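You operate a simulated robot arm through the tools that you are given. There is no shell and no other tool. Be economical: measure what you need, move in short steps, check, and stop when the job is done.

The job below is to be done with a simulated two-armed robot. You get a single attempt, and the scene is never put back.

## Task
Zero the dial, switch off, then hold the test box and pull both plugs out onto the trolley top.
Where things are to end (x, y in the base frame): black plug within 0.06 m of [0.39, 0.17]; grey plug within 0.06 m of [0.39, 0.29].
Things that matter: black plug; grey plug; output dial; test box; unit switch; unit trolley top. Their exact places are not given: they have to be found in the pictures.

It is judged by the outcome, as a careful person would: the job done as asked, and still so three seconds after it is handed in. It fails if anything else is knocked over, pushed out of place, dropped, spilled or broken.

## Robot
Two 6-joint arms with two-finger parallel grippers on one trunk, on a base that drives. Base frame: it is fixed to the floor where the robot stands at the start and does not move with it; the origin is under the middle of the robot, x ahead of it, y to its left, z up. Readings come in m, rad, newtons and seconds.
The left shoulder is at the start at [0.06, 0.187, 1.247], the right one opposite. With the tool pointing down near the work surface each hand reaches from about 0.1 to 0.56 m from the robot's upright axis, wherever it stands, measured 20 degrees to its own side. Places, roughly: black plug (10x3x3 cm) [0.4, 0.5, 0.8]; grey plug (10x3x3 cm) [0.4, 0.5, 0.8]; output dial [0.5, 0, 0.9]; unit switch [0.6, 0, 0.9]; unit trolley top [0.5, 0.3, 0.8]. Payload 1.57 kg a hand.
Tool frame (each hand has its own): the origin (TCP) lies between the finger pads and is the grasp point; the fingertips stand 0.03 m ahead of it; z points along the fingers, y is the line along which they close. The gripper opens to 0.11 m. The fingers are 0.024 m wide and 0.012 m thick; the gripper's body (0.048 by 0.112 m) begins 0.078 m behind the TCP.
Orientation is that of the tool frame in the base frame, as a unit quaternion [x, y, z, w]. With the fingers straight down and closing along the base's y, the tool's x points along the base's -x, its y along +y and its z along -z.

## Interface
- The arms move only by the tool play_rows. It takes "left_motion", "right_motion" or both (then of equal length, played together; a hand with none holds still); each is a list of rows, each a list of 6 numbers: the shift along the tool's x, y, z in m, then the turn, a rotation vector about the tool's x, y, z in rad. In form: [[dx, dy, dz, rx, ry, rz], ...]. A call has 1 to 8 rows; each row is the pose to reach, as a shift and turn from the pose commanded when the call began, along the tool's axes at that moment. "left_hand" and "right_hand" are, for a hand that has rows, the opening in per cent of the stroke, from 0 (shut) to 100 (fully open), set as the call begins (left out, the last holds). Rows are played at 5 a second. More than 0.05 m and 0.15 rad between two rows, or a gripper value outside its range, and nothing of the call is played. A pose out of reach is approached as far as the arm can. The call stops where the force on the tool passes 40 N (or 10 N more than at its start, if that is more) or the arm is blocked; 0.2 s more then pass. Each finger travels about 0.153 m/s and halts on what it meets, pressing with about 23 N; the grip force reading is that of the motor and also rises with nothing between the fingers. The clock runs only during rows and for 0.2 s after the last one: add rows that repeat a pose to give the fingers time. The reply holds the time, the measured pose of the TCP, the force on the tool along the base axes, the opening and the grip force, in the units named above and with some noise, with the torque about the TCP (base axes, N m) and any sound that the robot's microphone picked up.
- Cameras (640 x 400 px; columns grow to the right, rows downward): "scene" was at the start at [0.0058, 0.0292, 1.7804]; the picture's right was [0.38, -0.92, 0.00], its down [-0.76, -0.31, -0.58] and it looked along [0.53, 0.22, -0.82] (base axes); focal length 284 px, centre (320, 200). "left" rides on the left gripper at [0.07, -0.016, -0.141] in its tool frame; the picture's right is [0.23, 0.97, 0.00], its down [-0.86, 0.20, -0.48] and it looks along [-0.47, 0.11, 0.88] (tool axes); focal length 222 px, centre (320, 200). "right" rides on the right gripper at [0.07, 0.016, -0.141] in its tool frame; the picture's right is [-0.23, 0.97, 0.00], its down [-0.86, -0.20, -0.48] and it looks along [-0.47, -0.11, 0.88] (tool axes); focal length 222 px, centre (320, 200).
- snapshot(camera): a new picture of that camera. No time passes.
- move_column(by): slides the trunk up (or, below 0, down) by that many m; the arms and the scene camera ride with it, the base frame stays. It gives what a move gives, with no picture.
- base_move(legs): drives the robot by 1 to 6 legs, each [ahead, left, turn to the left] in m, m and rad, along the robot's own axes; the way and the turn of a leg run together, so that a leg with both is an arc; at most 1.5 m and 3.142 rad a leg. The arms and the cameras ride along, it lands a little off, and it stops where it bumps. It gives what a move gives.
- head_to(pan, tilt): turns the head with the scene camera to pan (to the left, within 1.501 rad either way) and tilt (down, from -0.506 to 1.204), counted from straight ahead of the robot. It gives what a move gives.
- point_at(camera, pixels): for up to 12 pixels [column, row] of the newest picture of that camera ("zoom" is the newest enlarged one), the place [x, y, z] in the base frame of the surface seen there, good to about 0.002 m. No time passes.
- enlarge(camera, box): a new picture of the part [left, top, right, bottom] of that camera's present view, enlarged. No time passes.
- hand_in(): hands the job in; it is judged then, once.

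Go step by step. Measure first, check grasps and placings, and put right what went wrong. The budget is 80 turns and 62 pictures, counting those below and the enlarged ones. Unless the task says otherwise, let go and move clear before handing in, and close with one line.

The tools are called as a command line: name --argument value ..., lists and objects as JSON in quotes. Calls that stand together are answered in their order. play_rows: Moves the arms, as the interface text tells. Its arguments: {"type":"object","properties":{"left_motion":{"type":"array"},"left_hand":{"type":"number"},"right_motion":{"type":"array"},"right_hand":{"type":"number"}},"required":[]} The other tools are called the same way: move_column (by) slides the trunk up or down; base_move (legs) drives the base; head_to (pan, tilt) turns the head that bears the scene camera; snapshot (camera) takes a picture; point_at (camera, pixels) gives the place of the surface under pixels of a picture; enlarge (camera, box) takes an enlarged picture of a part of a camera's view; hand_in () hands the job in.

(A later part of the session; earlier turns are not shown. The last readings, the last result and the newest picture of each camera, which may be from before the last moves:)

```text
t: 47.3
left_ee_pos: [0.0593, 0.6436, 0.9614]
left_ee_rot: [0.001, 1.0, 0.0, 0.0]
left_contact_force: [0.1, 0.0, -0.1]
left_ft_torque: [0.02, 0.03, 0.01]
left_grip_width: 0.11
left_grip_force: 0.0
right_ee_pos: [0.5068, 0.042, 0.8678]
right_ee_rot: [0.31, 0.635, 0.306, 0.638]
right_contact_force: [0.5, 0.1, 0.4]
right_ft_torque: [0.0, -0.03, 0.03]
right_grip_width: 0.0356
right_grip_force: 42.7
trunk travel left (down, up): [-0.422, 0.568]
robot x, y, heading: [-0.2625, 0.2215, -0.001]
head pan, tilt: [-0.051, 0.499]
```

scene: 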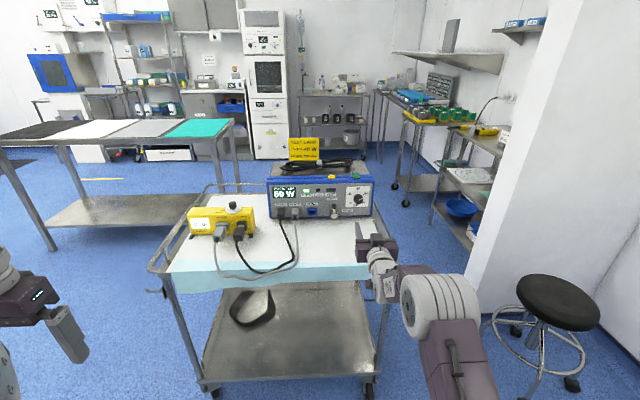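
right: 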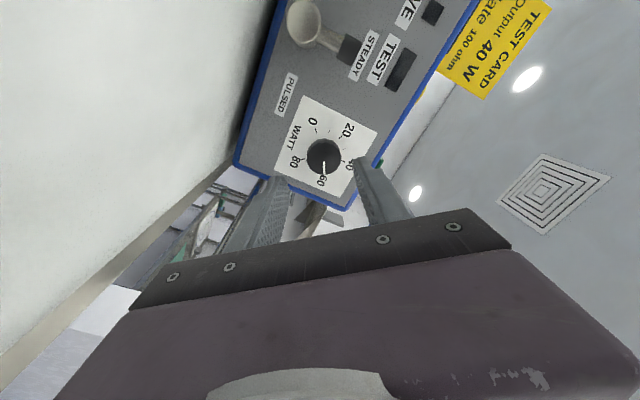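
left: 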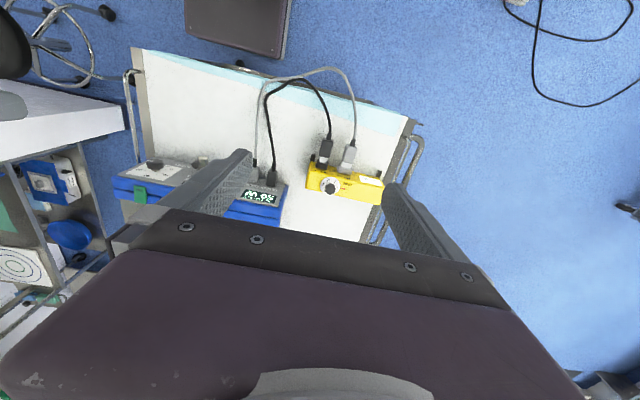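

Gripped at width 0.0356 with small forces. I'll turn counter-clockwise (negative about tool z) by 1.05 rad, and check.

play_rows --right_motion '[[0, 0, 0, 0, 0, -0.13], [0, 0, 0, 0, 0, -0.26], [0, 0, 0, 0, 0, -0.4], [0, 0, 0, 0, 0, -0.53], [0, 0, 0, 0, 0, -0.66], [0, 0, 0, 0, 0, -0.79], [0, 0, 0, 0, 0, -0.92], [0, 0, 0, 0, 0, -1.05]]'

enlarge --camera "scene" --box '[240, 140, 400, 240]'

```text
t: 49.1
left_ee_pos: [0.0585, 0.6424, 0.9626]
left_ee_rot: [0.001, 1.0, 0.001, -0.001]
left_contact_force: [-0.9, 0.1, 0.4]
left_ft_torque: [0.02, -0.01, 0.0]
left_grip_width: 0.1101
left_grip_force: 0.0
right_ee_pos: [0.508, 0.0373, 0.867]
right_ee_rot: [-0.052, 0.706, -0.055, 0.704]
right_contact_force: [-15.5, -2.5, -14.1]
right_ft_torque: [0.05, 0.33, -0.04]
right_grip_width: 0.0351
right_grip_force: 42.3
trunk travel left (down, up): [-0.422, 0.568]
robot x, y, heading: [-0.264, 0.2277, -0.003]
head pan, tilt: [-0.051, 0.499]
```

```text
4.00 times, centred on (320, 190) of scene
```

zoom: 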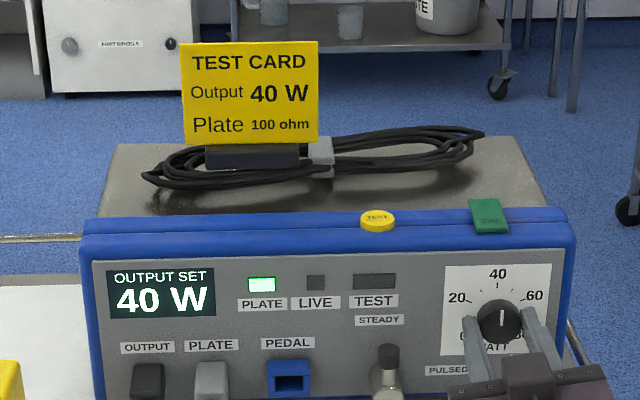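

It works: the display went 59 → 40 W with 1.05 rad. I'll go on by 0.9 rad more.

play_rows --right_motion '[[0.001, 0, -0.001, 0, 0, -0.13], [0.001, 0, -0.001, 0, 0, -0.26], [0.001, 0, -0.001, 0, 0, -0.39], [0.001, 0, -0.001, 0, 0, -0.52], [0.001, 0, -0.001, 0, 0, -0.65], [0.001, 0, -0.001, 0, 0, -0.78], [0.001, 0, -0.001, 0, 0, -0.9], [0.001, 0, -0.001, 0, 0, -0.9]]'

enlarge --camera "scene" --box '[240, 140, 400, 240]'

```text
t: 50.9
left_ee_pos: [0.0582, 0.6407, 0.9617]
left_ee_rot: [0.0, 1.0, 0.001, 0.001]
left_contact_force: [0.1, -0.8, 0.2]
left_ft_torque: [-0.03, -0.01, 0.03]
left_grip_width: 0.11
left_grip_force: 0.2
right_ee_pos: [0.5084, 0.0359, 0.8682]
right_ee_rot: [-0.349, 0.612, -0.356, 0.614]
right_contact_force: [7.8, -13.9, -0.1]
right_ft_torque: [2.4, -3.29, -2.52]
right_grip_width: 0.0348
right_grip_force: 42.2
trunk travel left (down, up): [-0.422, 0.568]
robot x, y, heading: [-0.2628, 0.2262, -0.005]
head pan, tilt: [-0.051, 0.499]
```

```text
4.00 times, centred on (320, 190) of scene
```

zoom: 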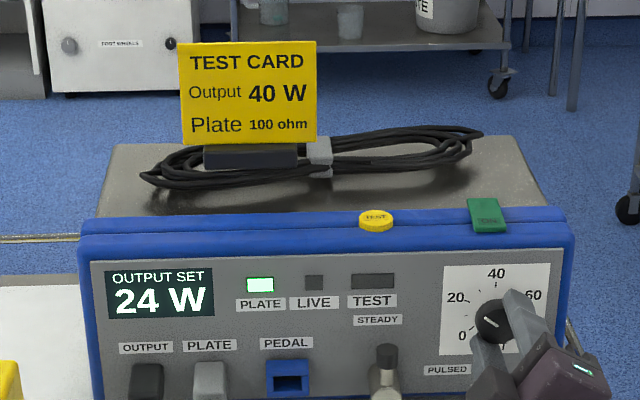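

Now 24 W, but a torque of about 3 N m suggests the hand is straining at this roll. I'll open, back off 30 mm and roll back.

play_rows --right_hand 50 --right_motion '[[0, 0, 0, 0, 0, 0], [0, 0, 0, 0, 0, 0], [0, 0, -0.015, 0, 0, 0], [0, 0, -0.03, 0, 0, 0], [0, 0, -0.03, 0, 0, 0.13], [0, 0, -0.03, 0, 0, 0.26], [0, 0, -0.03, 0, 0, 0.39], [0, 0, -0.03, 0, 0, 0.52]]'

play_rows --right_motion '[[0, 0, 0, 0, 0, 0.15], [0, 0, 0, 0, 0, 0.3], [0, 0, 0, 0, 0, 0.45], [0, 0, 0, 0, 0, 0.6], [0, 0, 0, 0, 0, 0.75], [0, 0, 0, 0, 0, 0.9], [0, 0, 0, 0, 0, 1.05], [0, 0, 0, 0, 0, 1.2]]'

enlarge --camera "right" --box '[200, 60, 440, 230]'

```text
t: 52.7
left_ee_pos: [0.058, 0.6436, 0.9613]
left_ee_rot: [0.0, 1.0, 0.0, 0.0]
left_contact_force: [0.6, -0.7, 0.3]
left_ft_torque: [-0.01, 0.0, 0.03]
left_grip_width: 0.11
left_grip_force: 0.1
right_ee_pos: [0.4766, 0.0396, 0.8664]
right_ee_rot: [-0.183, 0.682, -0.187, 0.683]
right_contact_force: [-0.4, -0.1, 0.4]
right_ft_torque: [0.03, 0.02, 0.01]
right_grip_width: 0.0551
right_grip_force: 0.2
trunk travel left (down, up): [-0.422, 0.568]
robot x, y, heading: [-0.2638, 0.2273, -0.006]
head pan, tilt: [-0.051, 0.499]
```

```text
t: 54.5
left_ee_pos: [0.0589, 0.6439, 0.9612]
left_ee_rot: [0.0, 1.0, 0.0, 0.0]
left_contact_force: [0.0, 0.1, -0.2]
left_ft_torque: [0.0, -0.01, 0.01]
left_grip_width: 0.11
left_grip_force: 0.0
right_ee_pos: [0.4759, 0.0397, 0.8678]
right_ee_rot: [0.235, 0.666, 0.233, 0.669]
right_contact_force: [-0.2, 0.2, -0.3]
right_ft_torque: [0.04, -0.03, 0.03]
right_grip_width: 0.0552
right_grip_force: 0.1
trunk travel left (down, up): [-0.422, 0.568]
robot x, y, heading: [-0.2641, 0.2288, -0.004]
head pan, tilt: [-0.051, 0.499]
```

```text
2.35 times, centred on (320, 145) of right
```

zoom: 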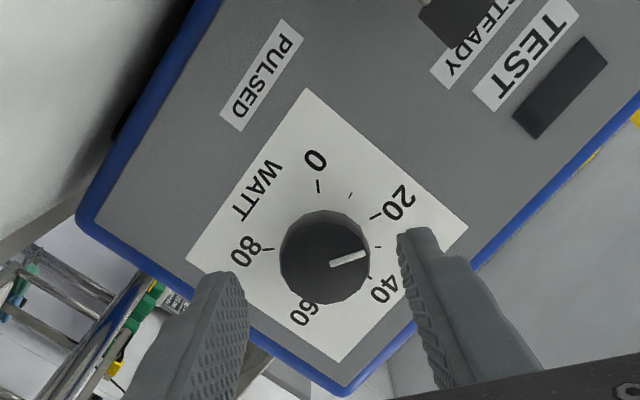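

Pointer shows about 24–27 W; 1.26 rad remain. The hand is centred at roll 0.68, so I'll advance and grip again.

play_rows --right_motion '[[0, 0, 0.016, 0, 0, 0], [0, 0, 0.031, 0, 0, 0], [0, 0, 0.031, 0, 0, 0]]'

play_rows --right_hand 0 --right_motion '[[0, 0, 0, 0, 0, 0], [0, 0, 0, 0, 0, 0], [0, 0, 0, 0, 0, 0]]'

play_rows --right_motion '[[0, 0, 0, 0, 0, -0.15], [0, 0, 0, 0, 0, -0.29], [0, 0, 0, 0, 0, -0.43], [0, 0, 0, 0, 0, -0.57], [0, 0, 0, 0, 0, -0.71], [0, 0, 0, 0, 0, -0.85], [0, 0, 0, 0, 0, -1.0], [0, 0, 0, 0, 0, -1.15]]'

enlarge --camera "scene" --box '[240, 140, 400, 240]'

```text
t: 55.3
left_ee_pos: [0.058, 0.6429, 0.9626]
left_ee_rot: [0.001, 1.0, 0.0, 0.0]
left_contact_force: [-0.7, -0.4, 0.0]
left_ft_torque: [-0.03, 0.0, 0.0]
left_grip_width: 0.1098
left_grip_force: 0.1
right_ee_pos: [0.5081, 0.0389, 0.8662]
right_ee_rot: [0.234, 0.666, 0.232, 0.669]
right_contact_force: [1.0, -0.2, 0.6]
right_ft_torque: [0.01, 0.03, -0.01]
right_grip_width: 0.0549
right_grip_force: 0.0
trunk travel left (down, up): [-0.422, 0.568]
robot x, y, heading: [-0.2679, 0.2291, 0.005]
head pan, tilt: [-0.051, 0.499]
```

```text
t: 56.1
left_ee_pos: [0.0574, 0.6434, 0.9607]
left_ee_rot: [0.002, 1.0, 0.0, 0.0]
left_contact_force: [-0.3, 0.6, 0.9]
left_ft_torque: [0.01, 0.02, 0.0]
left_grip_width: 0.1101
left_grip_force: 0.1
right_ee_pos: [0.5092, 0.0409, 0.8672]
right_ee_rot: [0.232, 0.666, 0.232, 0.67]
right_contact_force: [6.8, 6.1, 8.3]
right_ft_torque: [-0.04, 0.55, 0.96]
right_grip_width: 0.035
right_grip_force: 42.6
trunk travel left (down, up): [-0.422, 0.568]
robot x, y, heading: [-0.2618, 0.2266, -0.0]
head pan, tilt: [-0.051, 0.499]
```

```text
t: 57.9
left_ee_pos: [0.0582, 0.6419, 0.9605]
left_ee_rot: [0.001, 1.0, 0.002, 0.0]
left_contact_force: [0.1, 0.3, 0.6]
left_ft_torque: [-0.02, -0.01, 0.01]
left_grip_width: 0.11
left_grip_force: 0.0
right_ee_pos: [0.5094, 0.0371, 0.8658]
right_ee_rot: [-0.166, 0.686, -0.171, 0.687]
right_contact_force: [3.0, -9.6, 3.0]
right_ft_torque: [0.05, -1.03, 0.84]
right_grip_width: 0.0349
right_grip_force: 42.2
trunk travel left (down, up): [-0.422, 0.568]
robot x, y, heading: [-0.2669, 0.227, -0.002]
head pan, tilt: [-0.051, 0.499]
```

```text
4.00 times, centred on (320, 190) of scene
```

zoom: 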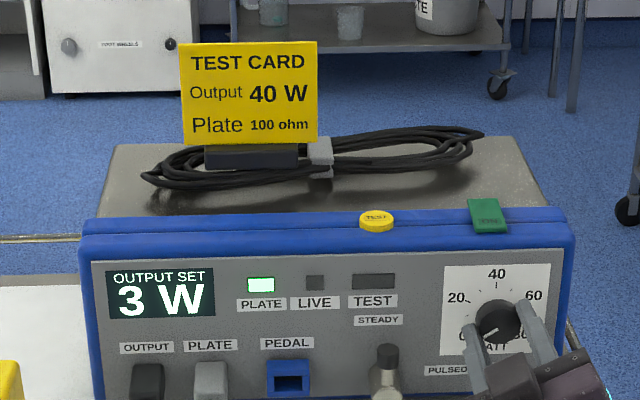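

Now 3 W. About 0.17 rad more; I'll go slowly, watching the torque for the end stop.

play_rows --right_motion '[[0, 0, 0, 0, 0, -0.06], [0, 0, 0, 0, 0, -0.12], [0, 0, 0, 0, 0, -0.18], [0, 0, 0, 0, 0, -0.2]]'

enlarge --camera "scene" --box '[240, 140, 400, 240]'

```text
t: 58.9
left_ee_pos: [0.0588, 0.6402, 0.9625]
left_ee_rot: [0.001, 1.0, 0.0, 0.0]
left_contact_force: [0.2, -0.8, -0.1]
left_ft_torque: [0.01, -0.03, 0.0]
left_grip_width: 0.1101
left_grip_force: 0.1
right_ee_pos: [0.51, 0.0356, 0.8667]
right_ee_rot: [-0.23, 0.667, -0.239, 0.667]
right_contact_force: [4.9, -18.3, 9.6]
right_ft_torque: [0.3, 0.9, -0.31]
right_grip_width: 0.0349
right_grip_force: 42.3
trunk travel left (down, up): [-0.422, 0.568]
robot x, y, heading: [-0.2639, 0.2252, 0.001]
head pan, tilt: [-0.051, 0.499]
```

```text
4.00 times, centred on (320, 190) of scene
```

zoom: 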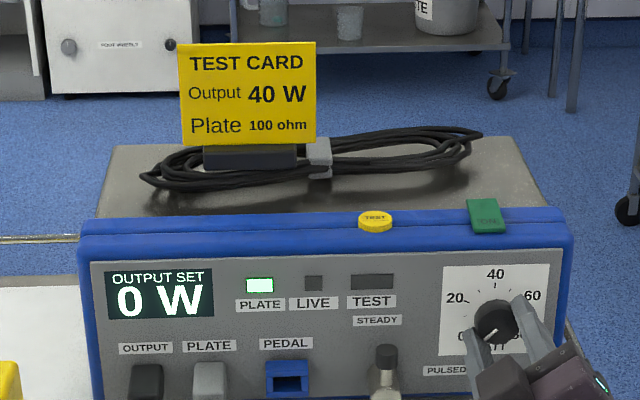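

The display reads 0 W. I'll give a tiny extra nudge to sit at the stop, then open and back off.

play_rows --right_motion '[[0, 0, 0, 0, 0, -0.03], [0, 0, 0, 0, 0, -0.03]]'

play_rows --right_hand 50 --right_motion '[[0, 0, 0, 0, 0, 0], [0, 0, 0, 0, 0, 0], [0, 0, -0.015, 0, 0, 0], [0, 0, -0.03, 0, 0, 0], [0, 0, -0.045, 0, 0, 0.15], [0, 0, -0.045, 0, 0, 0.3], [0, 0, -0.045, 0, 0, 0.45], [0, 0, -0.045, 0, 0, 0.6]]'

enlarge --camera "scene" --box '[240, 140, 400, 240]'

```text
t: 59.5
left_ee_pos: [0.059, 0.641, 0.9623]
left_ee_rot: [0.001, 1.0, 0.002, 0.0]
left_contact_force: [-0.2, -0.7, 0.3]
left_ft_torque: [-0.01, -0.01, -0.01]
left_grip_width: 0.1099
left_grip_force: 0.0
right_ee_pos: [0.5087, 0.036, 0.8667]
right_ee_rot: [-0.24, 0.663, -0.247, 0.664]
right_contact_force: [4.6, -21.6, 9.4]
right_ft_torque: [0.88, 0.0, -0.05]
right_grip_width: 0.0348
right_grip_force: 42.4
trunk travel left (down, up): [-0.422, 0.568]
robot x, y, heading: [-0.2646, 0.2249, 0.001]
head pan, tilt: [-0.051, 0.499]
```

```text
t: 61.3
left_ee_pos: [0.0589, 0.6429, 0.9608]
left_ee_rot: [0.0, 1.0, 0.0, 0.0]
left_contact_force: [-0.2, 0.3, 0.3]
left_ft_torque: [0.02, -0.03, 0.01]
left_grip_width: 0.11
left_grip_force: 0.0
right_ee_pos: [0.4622, 0.0406, 0.8673]
right_ee_rot: [-0.036, 0.705, -0.04, 0.707]
right_contact_force: [-0.7, -1.2, 1.7]
right_ft_torque: [-0.07, 0.28, 0.18]
right_grip_width: 0.0551
right_grip_force: 0.0
trunk travel left (down, up): [-0.422, 0.568]
robot x, y, heading: [-0.2621, 0.231, -0.002]
head pan, tilt: [-0.051, 0.499]
```

```text
4.00 times, centred on (320, 190) of scene
```

zoom: 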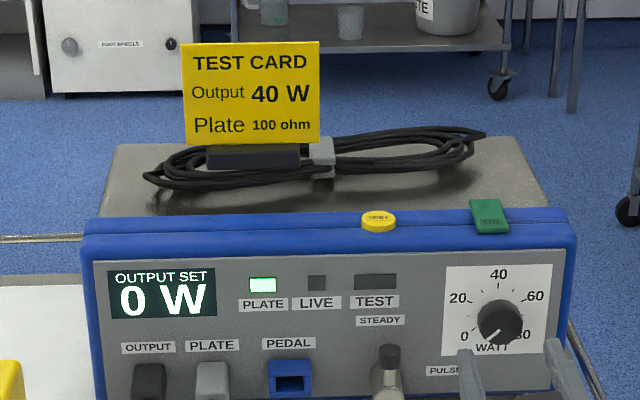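

The dial is at 0 W and released. Next I'll raise the trunk 0.25 m and pitch the right hand 45° down with fingers shut, to press the raised rear of the green rocker.

move_column --by 0.25

play_rows --right_hand 0 --right_motion '[[0, 0, 0, 0, 0, 0.107], [0, 0, 0, 0, 0, 0.107]]'

play_rows --right_motion '[[0, 0, -0.01, 0, 0.13, 0], [0, 0, -0.02, 0, 0.26, 0], [0, 0, -0.03, 0, 0.39, 0], [0, 0, -0.04, 0, 0.52, 0], [0, 0, -0.05, 0, 0.65, 0], [0, 0, -0.05, 0, 0.785, 0], [0, 0, -0.05, 0, 0.785, 0]]'

enlarge --camera "right" --box '[220, 20, 420, 180]'

```text
t: 63.9
left_ee_pos: [0.0583, 0.6442, 1.2119]
left_ee_rot: [0.0, 1.0, 0.0, -0.001]
left_contact_force: [0.6, -0.8, -0.1]
left_ft_torque: [-0.04, 0.03, 0.0]
left_grip_width: 0.1098
left_grip_force: 0.0
right_ee_pos: [0.4625, 0.0399, 1.1154]
right_ee_rot: [-0.038, 0.705, -0.04, 0.707]
right_contact_force: [-0.5, 0.4, 0.2]
right_ft_torque: [-0.01, -0.01, 0.01]
right_grip_width: 0.0548
right_grip_force: 0.1
trunk travel left (down, up): [-0.672, 0.318]
robot x, y, heading: [-0.2647, 0.2258, -0.001]
head pan, tilt: [-0.051, 0.499]
```

```text
t: 64.5
left_ee_pos: [0.0595, 0.6432, 1.2113]
left_ee_rot: [0.001, 1.0, 0.0, -0.001]
left_contact_force: [0.4, -0.3, -0.2]
left_ft_torque: [0.04, -0.01, 0.0]
left_grip_width: 0.1099
left_grip_force: 0.0
right_ee_pos: [0.462, 0.0392, 1.1172]
right_ee_rot: [0.0, 0.706, -0.002, 0.708]
right_contact_force: [0.7, 0.0, -0.9]
right_ft_torque: [0.01, 0.02, 0.01]
right_grip_width: 0.0
right_grip_force: 20.9
trunk travel left (down, up): [-0.672, 0.318]
robot x, y, heading: [-0.268, 0.227, -0.0]
head pan, tilt: [-0.051, 0.499]
```

```text
t: 66.1
left_ee_pos: [0.0583, 0.6431, 1.2114]
left_ee_rot: [0.001, 1.0, 0.0, 0.0]
left_contact_force: [0.3, 0.8, -0.5]
left_ft_torque: [-0.01, 0.01, 0.0]
left_grip_width: 0.1099
left_grip_force: 0.0
right_ee_pos: [0.412, 0.0405, 1.1174]
right_ee_rot: [0.001, 0.924, -0.002, 0.383]
right_contact_force: [0.3, 0.5, 0.6]
right_ft_torque: [0.01, -0.01, 0.0]
right_grip_width: 0.0
right_grip_force: 21.2
trunk travel left (down, up): [-0.672, 0.318]
robot x, y, heading: [-0.2613, 0.232, -0.003]
head pan, tilt: [-0.051, 0.499]
```

```text
2.50 times, centred on (320, 100) of right
```

zoom: 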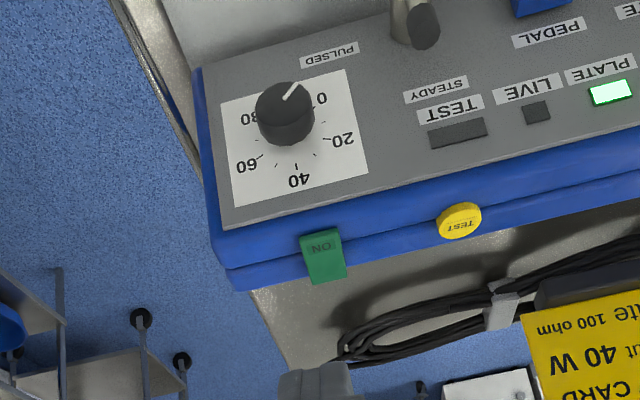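

I'll measure the rocker's profile from its front (ON, row 240) to its rear (row 280).

point_at --camera "zoom" --pixels '[[320, 236], [321, 244], [322, 252], [324, 260], [325, 268], [327, 276], [328, 281], [305, 250], [342, 250], [290, 265], [370, 245], [280, 245]]'

```text
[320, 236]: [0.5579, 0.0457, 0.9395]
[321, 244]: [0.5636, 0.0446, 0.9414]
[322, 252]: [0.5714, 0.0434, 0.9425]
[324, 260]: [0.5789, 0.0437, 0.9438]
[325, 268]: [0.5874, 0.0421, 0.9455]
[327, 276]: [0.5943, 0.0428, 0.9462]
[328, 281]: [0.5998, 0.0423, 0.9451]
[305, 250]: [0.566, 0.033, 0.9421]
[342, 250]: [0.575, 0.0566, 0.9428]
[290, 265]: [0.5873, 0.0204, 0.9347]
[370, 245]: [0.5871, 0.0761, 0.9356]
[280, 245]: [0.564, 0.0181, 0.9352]
```

The rocker spans x 0.557–0.600 with its rear at z 0.946 (front 0.9395). I'll drive 0.165 m forward and check the position.

base_move --legs '[[0.165, 0, 0]]'

```text
t: 67.5
left_ee_pos: [0.2181, 0.6431, 1.2123]
left_ee_rot: [0.0, 1.0, 0.0, 0.001]
left_contact_force: [-0.8, -0.4, -0.5]
left_ft_torque: [0.03, 0.0, 0.0]
left_grip_width: 0.1101
left_grip_force: 0.0
right_ee_pos: [0.5731, 0.0404, 1.1176]
right_ee_rot: [0.001, 0.923, -0.002, 0.384]
right_contact_force: [0.2, 0.2, -0.3]
right_ft_torque: [-0.04, 0.0, -0.02]
right_grip_width: 0.0
right_grip_force: 21.2
trunk travel left (down, up): [-0.672, 0.318]
robot x, y, heading: [-0.1059, 0.2262, 0.009]
head pan, tilt: [-0.051, 0.499]
```

play_rows --right_motion '[[0.022, 0.001, 0.024, 0, 0, 0], [0.043, 0.002, 0.047, 0, 0, 0], [0.065, 0.003, 0.071, 0, 0, 0], [0.086, 0.003, 0.0945, 0, 0, 0], [0.086, 0.003, 0.0945, 0, 0, 0]]'

enlarge --camera "right" --box '[220, 60, 420, 220]'

enlarge --camera "scene" --box '[300, 190, 480, 310]'

```text
t: 68.7
left_ee_pos: [0.2195, 0.6437, 1.2113]
left_ee_rot: [0.0, 1.0, 0.0, 0.0]
left_contact_force: [0.3, -0.6, -0.6]
left_ft_torque: [0.03, 0.02, 0.03]
left_grip_width: 0.11
left_grip_force: 0.0
right_ee_pos: [0.5792, 0.0436, 0.9893]
right_ee_rot: [0.001, 0.923, -0.001, 0.384]
right_contact_force: [-0.7, 0.0, 0.6]
right_ft_torque: [-0.04, 0.01, -0.03]
right_grip_width: 0.0
right_grip_force: 21.4
trunk travel left (down, up): [-0.672, 0.318]
robot x, y, heading: [-0.0997, 0.2243, -0.002]
head pan, tilt: [-0.051, 0.499]
```

```text
2.50 times, centred on (320, 140) of right
```

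zoom: 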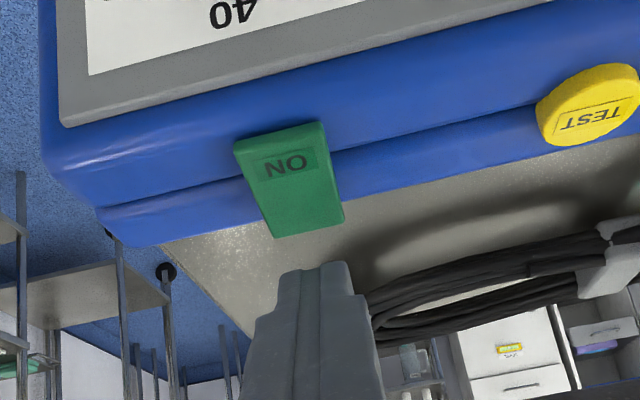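

```text
3.33 times, centred on (390, 250) of scene
```

zoom: 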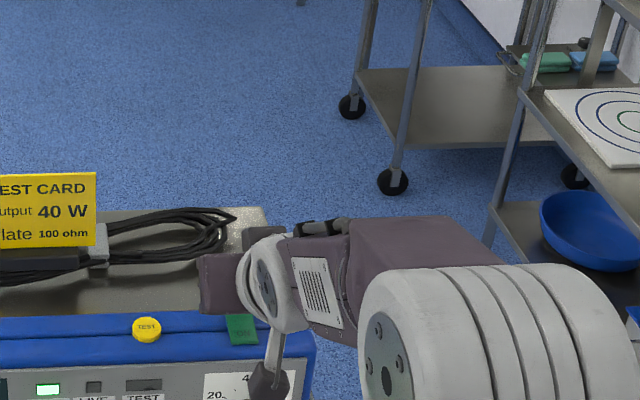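

The fingertip is over the rocker's rear edge. I'll press down slowly about 23 mm.

play_rows --right_motion '[[0.005, 0, 0.005, 0, 0, 0], [0.009, 0, 0.009, 0, 0, 0], [0.012, 0, 0.012, 0, 0, 0], [0.0145, 0, 0.0145, 0, 0, 0], [0.0165, 0, 0.0165, 0, 0, 0]]'

enlarge --camera "scene" --box '[240, 240, 420, 360]'

```text
t: 69.9
left_ee_pos: [0.2175, 0.6427, 1.2128]
left_ee_rot: [0.0, 1.0, 0.001, 0.001]
left_contact_force: [0.2, -0.3, -0.5]
left_ft_torque: [0.02, -0.03, 0.03]
left_grip_width: 0.1098
left_grip_force: 0.0
right_ee_pos: [0.5817, 0.0444, 0.9706]
right_ee_rot: [0.001, 0.922, -0.001, 0.388]
right_contact_force: [3.6, -3.8, 22.6]
right_ft_torque: [-0.14, -0.39, -0.22]
right_grip_width: 0.0004
right_grip_force: 21.4
trunk travel left (down, up): [-0.672, 0.318]
robot x, y, heading: [-0.1023, 0.227, 0.004]
head pan, tilt: [-0.051, 0.499]
```

```text
3.33 times, centred on (330, 300) of scene
```

zoom: 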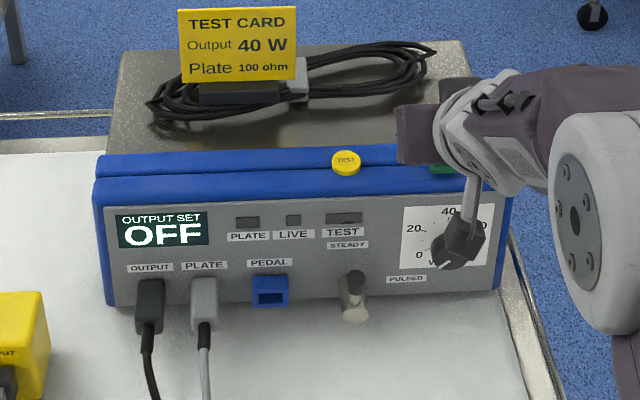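

The display shows OFF. I'll lift the hand straight up clear of the unit and verify.

play_rows --right_motion '[[-0.02, 0, -0.02, 0, 0, 0], [-0.05, 0, -0.05, 0, 0, 0], [-0.08, 0, -0.08, 0, 0, 0], [-0.11, 0, -0.11, 0, 0, 0], [-0.13, 0, -0.13, 0, 0, 0]]'

enlarge --camera "scene" --box '[160, 240, 400, 400]'

```text
t: 71.1
left_ee_pos: [0.2203, 0.6437, 1.2117]
left_ee_rot: [-0.001, 1.0, -0.001, 0.0]
left_contact_force: [-0.7, 0.1, -0.8]
left_ft_torque: [-0.03, 0.02, -0.02]
left_grip_width: 0.11
left_grip_force: 0.0
right_ee_pos: [0.5809, 0.0424, 1.1521]
right_ee_rot: [0.0, 0.924, -0.002, 0.383]
right_contact_force: [-0.5, -1.2, -0.3]
right_ft_torque: [0.03, -0.04, 0.02]
right_grip_width: 0.0
right_grip_force: 20.9
trunk travel left (down, up): [-0.672, 0.318]
robot x, y, heading: [-0.1036, 0.2256, -0.0]
head pan, tilt: [-0.051, 0.499]
```

```text
2.50 times, centred on (280, 320) of scene
```

zoom: 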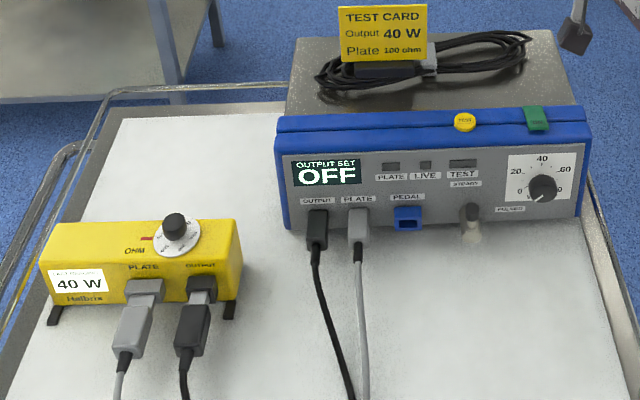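

All confirmed: OFF and dial at 0. Now I'll raise the trunk back, and return the right hand to tool-down, drawn back, with the base then moving to y≈0.42.

move_column --by 0.2

play_rows --right_hand 45 --right_motion '[[0.033, 0, -0.009, 0, 0.131, 0], [0.066, 0, -0.019, 0, 0.262, 0], [0.099, 0, -0.028, 0, 0.393, 0], [0.132, 0, -0.037, 0, 0.524, 0], [0.165, 0, -0.047, 0, 0.655, 0], [0.198, 0, -0.056, 0, 0.785, 0], [0.198, 0, -0.056, 0, 0.785, 0]]'

base_move --legs '[[0, 0.195, 0], [0.1, 0, 0]]'

head_to --pan 0.0 --tilt 1.0

snapshot --camera "scene"

```text
t: 73.3
left_ee_pos: [0.2193, 0.6443, 1.4118]
left_ee_rot: [0.001, 1.0, -0.001, 0.0]
left_contact_force: [0.2, 0.5, 0.7]
left_ft_torque: [0.01, -0.01, 0.0]
left_grip_width: 0.1099
left_grip_force: 0.2
right_ee_pos: [0.5819, 0.0418, 1.3515]
right_ee_rot: [0.001, 0.923, -0.002, 0.384]
right_contact_force: [-0.5, 0.4, -0.4]
right_ft_torque: [0.01, -0.03, -0.02]
right_grip_width: 0.0
right_grip_force: 21.4
trunk travel left (down, up): [-0.872, 0.118]
robot x, y, heading: [-0.1032, 0.2278, -0.002]
head pan, tilt: [-0.051, 0.499]
```

```text
t: 74.9
left_ee_pos: [0.2199, 0.6437, 1.4104]
left_ee_rot: [0.0, 1.0, 0.001, 0.0]
left_contact_force: [0.2, 0.2, 0.3]
left_ft_torque: [-0.02, -0.02, 0.01]
left_grip_width: 0.1099
left_grip_force: 0.1
right_ee_pos: [0.4041, 0.041, 1.2503]
right_ee_rot: [0.002, 1.0, -0.001, 0.001]
right_contact_force: [0.1, -0.3, 0.0]
right_ft_torque: [-0.02, 0.01, 0.01]
right_grip_width: 0.0495
right_grip_force: 0.0
trunk travel left (down, up): [-0.872, 0.118]
robot x, y, heading: [-0.1044, 0.228, -0.001]
head pan, tilt: [-0.051, 0.499]
```

```text
t: 77.2
left_ee_pos: [0.3152, 0.8376, 1.4122]
left_ee_rot: [-0.001, 1.0, 0.0, 0.002]
left_contact_force: [-0.7, 0.3, -0.1]
left_ft_torque: [-0.01, -0.07, -0.02]
left_grip_width: 0.1102
left_grip_force: 0.1
right_ee_pos: [0.5016, 0.2355, 1.2534]
right_ee_rot: [0.0, 1.0, -0.002, 0.003]
right_contact_force: [-0.5, -0.4, 0.2]
right_ft_torque: [0.05, -0.03, 0.01]
right_grip_width: 0.0494
right_grip_force: 0.1
trunk travel left (down, up): [-0.872, 0.118]
robot x, y, heading: [-0.003, 0.4245, 0.001]
head pan, tilt: [-0.051, 0.499]
```

```text
t: 78.1
left_ee_pos: [0.3232, 0.8394, 1.4102]
left_ee_rot: [-0.001, 1.0, 0.0, -0.001]
left_contact_force: [-0.3, -0.1, -0.3]
left_ft_torque: [0.0, 0.03, -0.01]
left_grip_width: 0.11
left_grip_force: 0.0
right_ee_pos: [0.5077, 0.2358, 1.2497]
right_ee_rot: [0.001, 1.0, -0.001, 0.001]
right_contact_force: [-0.2, 0.3, 0.3]
right_ft_torque: [0.02, 0.02, 0.0]
right_grip_width: 0.0492
right_grip_force: 0.1
trunk travel left (down, up): [-0.872, 0.118]
robot x, y, heading: [0.0003, 0.4223, 0.005]
head pan, tilt: [0.0, 1.0]
```

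```text
31 pictures are left
```

scene: 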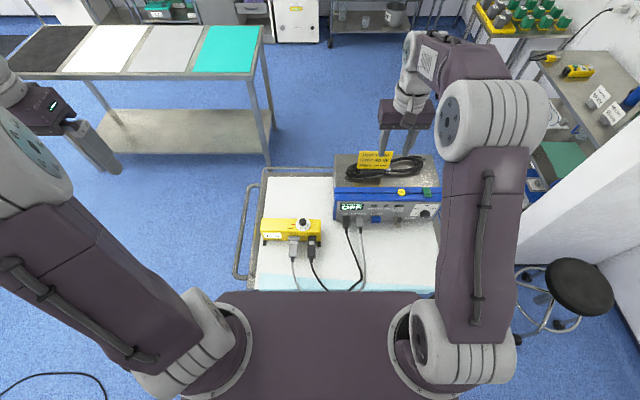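

A good open view. I'll zoom in on the box and measure it and the plugs.

enlarge --camera "scene" --box '[240, 200, 368, 296]'

```text
4.17 times, centred on (304, 248) of scene
```

zoom: 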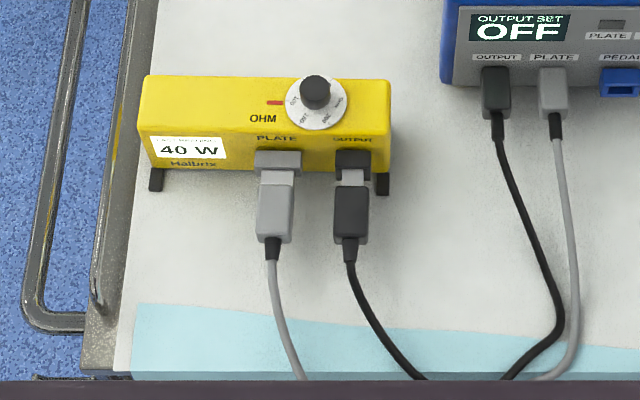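

point_at --camera "zoom" --pixels '[[150, 85], [145, 130], [180, 100], [190, 170], [275, 195], [273, 238], [278, 175], [351, 195], [349, 238], [352, 178], [385, 90], [250, 85]]'

point_at --camera "scene" --pixels '[[280, 222], [275, 244]]'

snapshot --camera "left"

```text
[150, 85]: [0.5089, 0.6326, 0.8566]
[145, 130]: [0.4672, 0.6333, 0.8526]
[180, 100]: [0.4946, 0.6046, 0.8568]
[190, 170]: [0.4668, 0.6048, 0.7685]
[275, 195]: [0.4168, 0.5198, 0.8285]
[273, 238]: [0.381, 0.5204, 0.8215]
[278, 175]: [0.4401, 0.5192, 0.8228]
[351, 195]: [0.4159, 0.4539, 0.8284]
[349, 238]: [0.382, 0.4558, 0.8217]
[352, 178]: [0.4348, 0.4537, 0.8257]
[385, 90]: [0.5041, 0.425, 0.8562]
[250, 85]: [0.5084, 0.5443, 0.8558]
```

```text
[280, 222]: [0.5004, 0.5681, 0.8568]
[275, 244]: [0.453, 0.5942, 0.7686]
```

```text
29 pictures are left
```

left: 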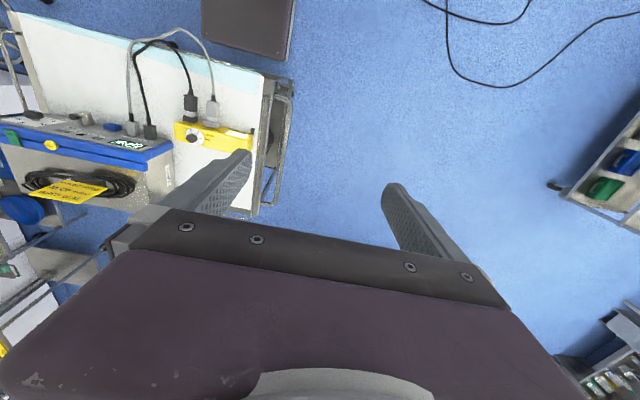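

The box spans y 0.425–0.633, x 0.467–≈0.518, top z 0.857. I'll bring the left hand over its left end, yawing 90° so it closes along x.

play_rows --left_hand 90 --left_motion '[[-0.015, -0.02, 0.027, 0, 0, 0.15], [-0.029, -0.04, 0.054, 0, 0, 0.3], [-0.044, -0.06, 0.081, 0, 0, 0.45], [-0.058, -0.08, 0.108, 0, 0, 0.6], [-0.073, -0.1, 0.135, 0, 0, 0.75], [-0.088, -0.12, 0.162, 0, 0, 0.9], [-0.1, -0.14, 0.19, 0, 0, 1.05], [-0.117, -0.163, 0.217, 0, 0, 1.2]]'

play_rows --left_motion '[[0, 0, 0, 0, 0, 0.124], [0, 0, 0, 0, 0, 0.248], [0, 0, 0, 0, 0, 0.371], [0, 0, 0, 0, 0, 0.371]]'

```text
t: 79.9
left_ee_pos: [0.4383, 0.6741, 1.1935]
left_ee_rot: [0.564, 0.826, 0.001, 0.0]
left_contact_force: [-0.4, 0.4, 0.5]
left_ft_torque: [-0.01, 0.02, -0.01]
left_grip_width: 0.0988
left_grip_force: 0.1
right_ee_pos: [0.5076, 0.2353, 1.2499]
right_ee_rot: [0.001, 1.0, -0.001, 0.001]
right_contact_force: [0.6, -0.3, -0.2]
right_ft_torque: [0.02, 0.01, 0.01]
right_grip_width: 0.0495
right_grip_force: 0.0
trunk travel left (down, up): [-0.872, 0.118]
robot x, y, heading: [-0.002, 0.4225, 0.001]
head pan, tilt: [0.0, 1.0]
```

```text
t: 80.9
left_ee_pos: [0.4377, 0.6741, 1.1932]
left_ee_rot: [0.707, 0.707, 0.0, -0.001]
left_contact_force: [-0.5, 0.7, -0.6]
left_ft_torque: [0.0, 0.0, -0.01]
left_grip_width: 0.0987
left_grip_force: 0.0
right_ee_pos: [0.5055, 0.2364, 1.2508]
right_ee_rot: [0.001, 1.0, -0.001, 0.002]
right_contact_force: [0.8, 0.3, -0.2]
right_ft_torque: [0.01, 0.02, 0.01]
right_grip_width: 0.0494
right_grip_force: 0.1
trunk travel left (down, up): [-0.872, 0.118]
robot x, y, heading: [-0.0009, 0.4253, 0.003]
head pan, tilt: [0.0, 1.0]
```

Yaw is right. I'll move to above the box end at (0.492, 0.606, 0.95) and look.

play_rows --left_motion '[[-0.012, 0.009, 0.041, 0, 0, 0], [-0.023, 0.018, 0.081, 0, 0, 0], [-0.034, 0.027, 0.122, 0, 0, 0], [-0.046, 0.036, 0.162, 0, 0, 0], [-0.057, 0.045, 0.203, 0, 0, 0], [-0.068, 0.054, 0.243, 0, 0, 0], [-0.068, 0.054, 0.243, 0, 0, 0]]'

snapshot --camera "left"

```text
t: 82.5
left_ee_pos: [0.4926, 0.607, 0.9539]
left_ee_rot: [0.706, 0.708, 0.0, 0.0]
left_contact_force: [0.1, 0.6, 0.3]
left_ft_torque: [-0.01, -0.02, -0.03]
left_grip_width: 0.099
left_grip_force: 0.0
right_ee_pos: [0.5055, 0.2355, 1.2515]
right_ee_rot: [0.001, 1.0, -0.001, 0.002]
right_contact_force: [-0.5, -0.1, -0.3]
right_ft_torque: [-0.02, 0.0, 0.01]
right_grip_width: 0.0494
right_grip_force: 0.1
trunk travel left (down, up): [-0.872, 0.118]
robot x, y, heading: [-0.0034, 0.4238, 0.003]
head pan, tilt: [0.0, 1.0]
```

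```text
28 pictures are left
```

left: 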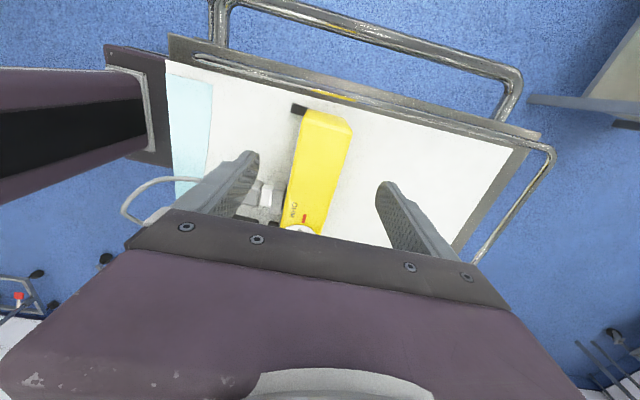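

The box lies between the fingers. I'll measure its front and back edges from here.

point_at --camera "left" --pixels '[[308, 125], [348, 130], [300, 170], [333, 190], [340, 165], [297, 150], [330, 112]]'

```text
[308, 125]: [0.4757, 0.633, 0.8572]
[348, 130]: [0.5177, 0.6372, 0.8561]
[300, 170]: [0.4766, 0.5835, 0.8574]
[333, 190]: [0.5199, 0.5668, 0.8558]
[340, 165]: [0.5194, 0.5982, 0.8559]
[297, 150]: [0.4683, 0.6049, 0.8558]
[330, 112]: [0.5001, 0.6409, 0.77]
```

The box spans x 0.467–0.521; I'll descend centred at 0.4945 to z≈0.832 and close.

play_rows --left_motion '[[0, 0.002, 0.04, 0, 0, 0], [0, 0.002, 0.08, 0, 0, 0], [0, 0.002, 0.105, 0, 0, 0], [0, 0.002, 0.122, 0, 0, 0], [0, 0.002, 0.122, 0, 0, 0]]'

play_rows --left_hand 0 --left_motion '[[0, 0, 0, 0, 0, 0], [0, 0, 0, 0, 0, 0], [0, 0, 0, 0, 0, 0], [0, 0, 0, 0, 0, 0]]'

snapshot --camera "scene"

```text
t: 83.7
left_ee_pos: [0.4936, 0.6058, 0.8268]
left_ee_rot: [0.706, 0.708, 0.0, 0.0]
left_contact_force: [-0.2, 0.1, 0.3]
left_ft_torque: [0.01, -0.03, 0.02]
left_grip_width: 0.0992
left_grip_force: 0.0
right_ee_pos: [0.5052, 0.2355, 1.2503]
right_ee_rot: [0.001, 1.0, -0.002, 0.001]
right_contact_force: [-0.4, 0.5, 0.1]
right_ft_torque: [0.0, 0.0, -0.01]
right_grip_width: 0.0495
right_grip_force: 0.0
trunk travel left (down, up): [-0.872, 0.118]
robot x, y, heading: [0.0029, 0.4188, 0.001]
head pan, tilt: [0.0, 1.0]
```

```text
t: 84.7
left_ee_pos: [0.4934, 0.6064, 0.8267]
left_ee_rot: [0.707, 0.708, 0.0, 0.0]
left_contact_force: [-0.7, 0.3, 0.9]
left_ft_torque: [0.05, 0.06, -0.24]
left_grip_width: 0.056
left_grip_force: 23.1
right_ee_pos: [0.5039, 0.2364, 1.2504]
right_ee_rot: [0.0, 1.0, -0.002, 0.001]
right_contact_force: [-0.8, -0.8, 0.3]
right_ft_torque: [-0.01, -0.02, -0.01]
right_grip_width: 0.0496
right_grip_force: 0.1
trunk travel left (down, up): [-0.872, 0.118]
robot x, y, heading: [-0.0006, 0.4269, 0.002]
head pan, tilt: [0.0, 1.0]
```

```text
27 pictures are left
```

scene: 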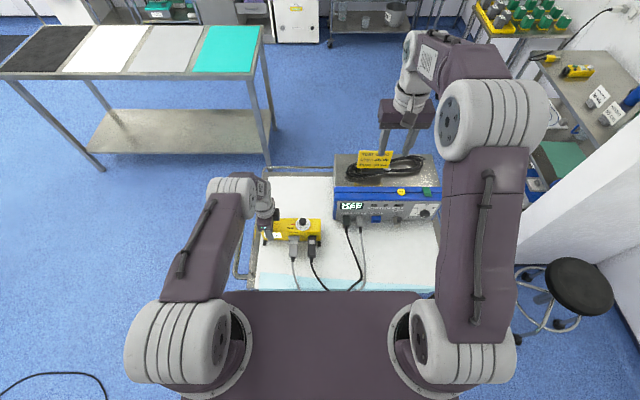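

The box is held (width 0.056). Now the right hand goes above the black plug at (0.405, 0.455), opening about 5 cm.

play_rows --right_motion '[[0.013, 0.028, 0.031, 0, 0, 0], [0.025, 0.055, 0.062, 0, 0, 0], [0.038, 0.082, 0.094, 0, 0, 0], [0.05, 0.11, 0.125, 0, 0, 0], [0.063, 0.137, 0.156, 0, 0, 0], [0.075, 0.164, 0.188, 0, 0, 0], [0.088, 0.192, 0.219, 0, 0, 0], [0.1, 0.219, 0.25, 0, 0, 0]]'

snapshot --camera "right"

```text
t: 86.5
left_ee_pos: [0.4922, 0.6078, 0.8281]
left_ee_rot: [0.707, 0.708, 0.0, -0.001]
left_contact_force: [-0.6, -0.1, 0.3]
left_ft_torque: [0.46, 0.1, 0.04]
left_grip_width: 0.0559
left_grip_force: 22.9
right_ee_pos: [0.4042, 0.4542, 0.9955]
right_ee_rot: [0.001, 1.0, -0.002, 0.002]
right_contact_force: [1.0, 0.0, 0.6]
right_ft_torque: [-0.02, 0.0, 0.0]
right_grip_width: 0.0498
right_grip_force: 0.0
trunk travel left (down, up): [-0.872, 0.118]
robot x, y, heading: [-0.0004, 0.4195, 0.001]
head pan, tilt: [0.0, 1.0]
```

```text
26 pictures are left
```

right: 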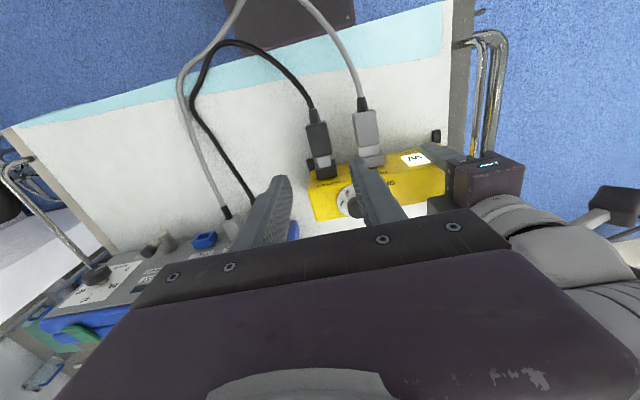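

point_at --camera "right" --pixels '[[318, 138], [310, 140], [326, 136], [316, 124], [322, 155], [367, 128], [358, 130], [376, 126], [369, 142], [364, 113]]'

```text
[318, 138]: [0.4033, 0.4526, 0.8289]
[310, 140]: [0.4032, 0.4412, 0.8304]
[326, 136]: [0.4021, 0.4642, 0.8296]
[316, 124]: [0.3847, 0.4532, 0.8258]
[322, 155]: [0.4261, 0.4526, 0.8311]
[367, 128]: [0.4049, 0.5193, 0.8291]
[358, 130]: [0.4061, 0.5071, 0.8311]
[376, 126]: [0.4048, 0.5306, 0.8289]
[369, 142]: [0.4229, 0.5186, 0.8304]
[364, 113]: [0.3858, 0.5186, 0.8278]
```

Black plug centre is (0.405, 0.4527), top z 0.829. I'll descend to z≈0.818 around it.

play_rows --right_motion '[[0, -0.0015, 0.045, 0, 0, 0], [0, -0.0015, 0.09, 0, 0, 0], [0, -0.0015, 0.125, 0, 0, 0], [0, -0.0015, 0.155, 0, 0, 0], [0, -0.0015, 0.178, 0, 0, 0], [0, -0.0015, 0.178, 0, 0, 0]]'

play_rows --right_hand 0 --right_motion '[[0, 0, 0, 0, 0, 0], [0, 0, 0, 0, 0, 0], [0, 0, 0, 0, 0, 0]]'

```text
t: 87.9
left_ee_pos: [0.4929, 0.6073, 0.8276]
left_ee_rot: [0.706, 0.708, 0.001, -0.001]
left_contact_force: [-0.3, 0.7, 0.3]
left_ft_torque: [-0.02, 0.1, -0.11]
left_grip_width: 0.0557
left_grip_force: 22.3
right_ee_pos: [0.4077, 0.4528, 0.8182]
right_ee_rot: [0.001, 1.0, -0.002, 0.002]
right_contact_force: [0.8, -0.2, 0.4]
right_ft_torque: [0.0, -0.02, 0.03]
right_grip_width: 0.0496
right_grip_force: 0.1
trunk travel left (down, up): [-0.872, 0.118]
robot x, y, heading: [0.0013, 0.4225, 0.006]
head pan, tilt: [0.0, 1.0]
```

```text
t: 88.7
left_ee_pos: [0.4924, 0.6073, 0.8272]
left_ee_rot: [0.707, 0.707, 0.0, 0.0]
left_contact_force: [-0.9, 3.9, 0.7]
left_ft_torque: [-0.39, 0.02, -0.29]
left_grip_width: 0.0557
left_grip_force: 23.0
right_ee_pos: [0.4079, 0.4525, 0.8198]
right_ee_rot: [0.002, 1.0, -0.002, 0.002]
right_contact_force: [0.9, -4.3, 0.0]
right_ft_torque: [0.0, 0.1, -0.2]
right_grip_width: 0.0297
right_grip_force: 22.7
trunk travel left (down, up): [-0.872, 0.118]
robot x, y, heading: [-0.0046, 0.4234, 0.003]
head pan, tilt: [0.0, 1.0]
```

The plug is gripped (0.0297). Now a slow straight pull toward the robot.

play_rows --right_motion '[[0.004, 0, 0, 0, 0, 0], [0.008, 0, 0, 0, 0, 0], [0.012, 0, 0, 0, 0, 0], [0.017, 0, 0, 0, 0, 0], [0.022, 0, 0, 0, 0, 0], [0.028, 0, 0, 0, 0, 0], [0.034, 0, 0, 0, 0, 0], [0.04, 0, 0, 0, 0, 0]]'

snapshot --camera "right"

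```text
t: 90.5
left_ee_pos: [0.4937, 0.607, 0.8278]
left_ee_rot: [0.706, 0.708, 0.0, 0.001]
left_contact_force: [0.7, -0.3, -0.2]
left_ft_torque: [0.27, -0.1, -0.04]
left_grip_width: 0.0558
left_grip_force: 23.0
right_ee_pos: [0.3668, 0.4532, 0.8213]
right_ee_rot: [0.001, 1.0, -0.002, 0.002]
right_contact_force: [-0.1, 0.1, -0.4]
right_ft_torque: [0.01, 0.01, -0.01]
right_grip_width: 0.0295
right_grip_force: 23.0
trunk travel left (down, up): [-0.872, 0.118]
robot x, y, heading: [-0.0007, 0.4227, 0.004]
head pan, tilt: [0.0, 1.0]
```

```text
25 pictures are left
```

right: 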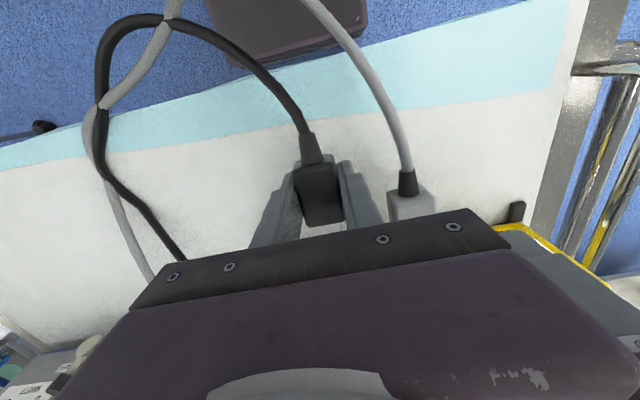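

The plug is free (forces near zero, body clear of the socket). I'll lift it 8 cm and carry it to y 0.17.

play_rows --right_motion '[[0, 0, -0.04, 0, 0, 0], [0, 0, -0.08, 0, 0, 0], [-0.004, -0.045, -0.085, 0, 0, 0], [-0.008, -0.092, -0.085, 0, 0, 0], [-0.012, -0.14, -0.085, 0, 0, 0], [-0.017, -0.188, -0.085, 0, 0, 0], [-0.022, -0.236, -0.085, 0, 0, 0], [-0.026, -0.283, -0.085, 0, 0, 0]]'

snapshot --camera "scene"

snapshot --camera "right"

```text
t: 92.3
left_ee_pos: [0.4938, 0.6046, 0.8274]
left_ee_rot: [0.707, 0.707, 0.001, 0.0]
left_contact_force: [-0.4, 0.2, -0.1]
left_ft_torque: [0.15, -0.03, -0.02]
left_grip_width: 0.0559
left_grip_force: 23.0
right_ee_pos: [0.3942, 0.1654, 0.9074]
right_ee_rot: [0.0, 1.0, -0.001, 0.001]
right_contact_force: [-0.2, 0.2, -0.4]
right_ft_torque: [0.0, 0.02, -0.02]
right_grip_width: 0.0297
right_grip_force: 22.7
trunk travel left (down, up): [-0.872, 0.118]
robot x, y, heading: [0.0011, 0.4207, 0.001]
head pan, tilt: [0.0, 1.0]
```

```text
24 pictures are left
```

scene: 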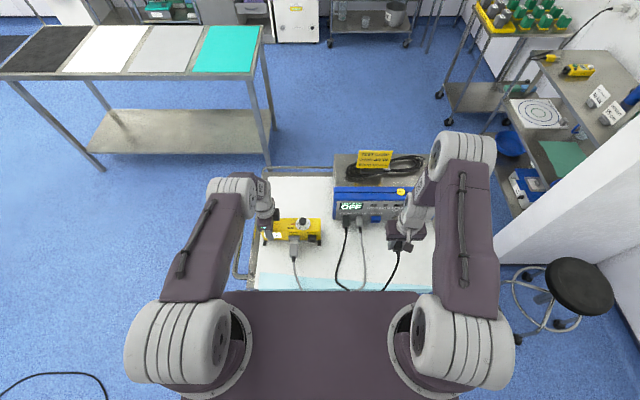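

```text
23 pictures are left
```

right: 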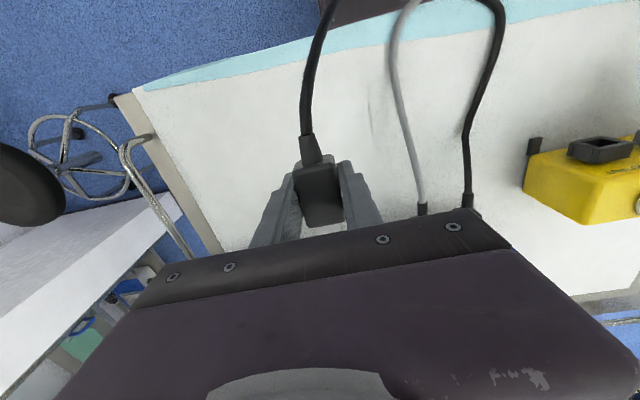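

The black plug hangs in the grip over (0.394, 0.165). I'll lower it until the fingertips nearly touch the top.

play_rows --right_motion '[[0, 0.003, 0.04, 0, 0, 0], [0, 0.003, 0.075, 0, 0, 0], [0, 0.003, 0.095, 0, 0, 0], [0, 0.003, 0.102, 0, 0, 0], [0, 0.003, 0.105, 0, 0, 0], [0, 0.003, 0.105, 0, 0, 0]]'

enlarge --camera "scene" --box '[350, 200, 450, 290]'

```text
t: 93.7
left_ee_pos: [0.4941, 0.6064, 0.8272]
left_ee_rot: [0.707, 0.708, 0.0, 0.0]
left_contact_force: [0.3, -1.3, 0.7]
left_ft_torque: [0.25, -0.1, 0.03]
left_grip_width: 0.0558
left_grip_force: 23.0
right_ee_pos: [0.394, 0.1704, 0.8025]
right_ee_rot: [0.001, 1.0, -0.002, 0.002]
right_contact_force: [-0.8, 0.7, -0.2]
right_ft_torque: [0.01, -0.02, 0.0]
right_grip_width: 0.0292
right_grip_force: 22.6
trunk travel left (down, up): [-0.872, 0.118]
robot x, y, heading: [-0.0017, 0.4194, 0.004]
head pan, tilt: [0.0, 1.0]
```

```text
4.44 times, centred on (400, 245) of scene
```

zoom: 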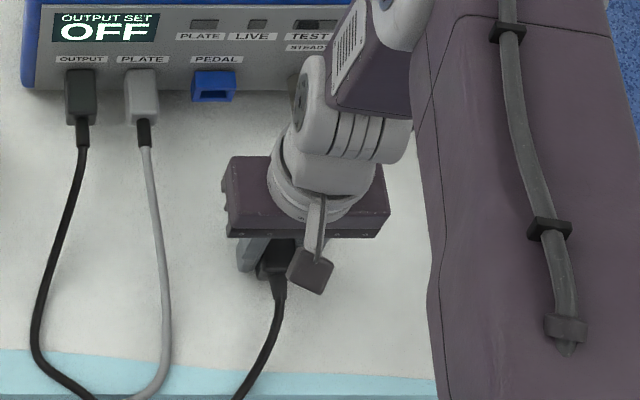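

It is just above the top. I'll open to release, wait, and rise straight up.

play_rows --right_hand 45 --right_motion '[[0, 0, 0.001, 0, 0, 0], [0, 0, 0.001, 0, 0, 0], [0, 0, -0.03, 0, 0, 0], [0, 0, -0.07, 0, 0, 0], [0, 0, -0.11, 0, 0, 0], [0, 0, -0.13, 0, 0, 0]]'

snapshot --camera "right"

```text
t: 95.1
left_ee_pos: [0.4923, 0.6075, 0.8276]
left_ee_rot: [0.707, 0.708, 0.0, 0.0]
left_contact_force: [-0.1, 0.3, 0.6]
left_ft_torque: [0.37, -0.06, 0.0]
left_grip_width: 0.056
left_grip_force: 23.0
right_ee_pos: [0.393, 0.1685, 0.9338]
right_ee_rot: [0.001, 1.0, -0.002, 0.001]
right_contact_force: [0.4, 0.4, -0.6]
right_ft_torque: [0.01, 0.0, 0.01]
right_grip_width: 0.0496
right_grip_force: 0.0
trunk travel left (down, up): [-0.872, 0.118]
robot x, y, heading: [-0.0028, 0.4223, -0.003]
head pan, tilt: [0.0, 1.0]
```

```text
21 pictures are left
```

right: 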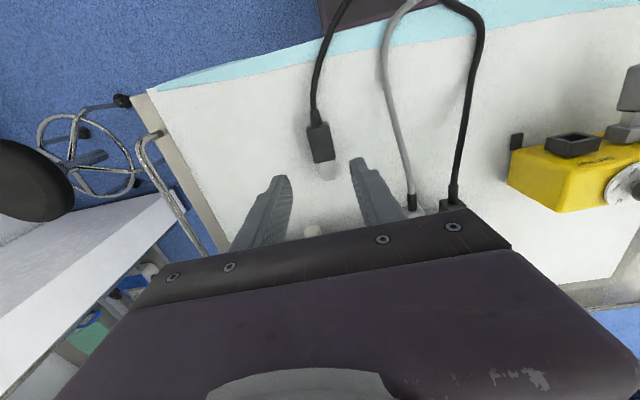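

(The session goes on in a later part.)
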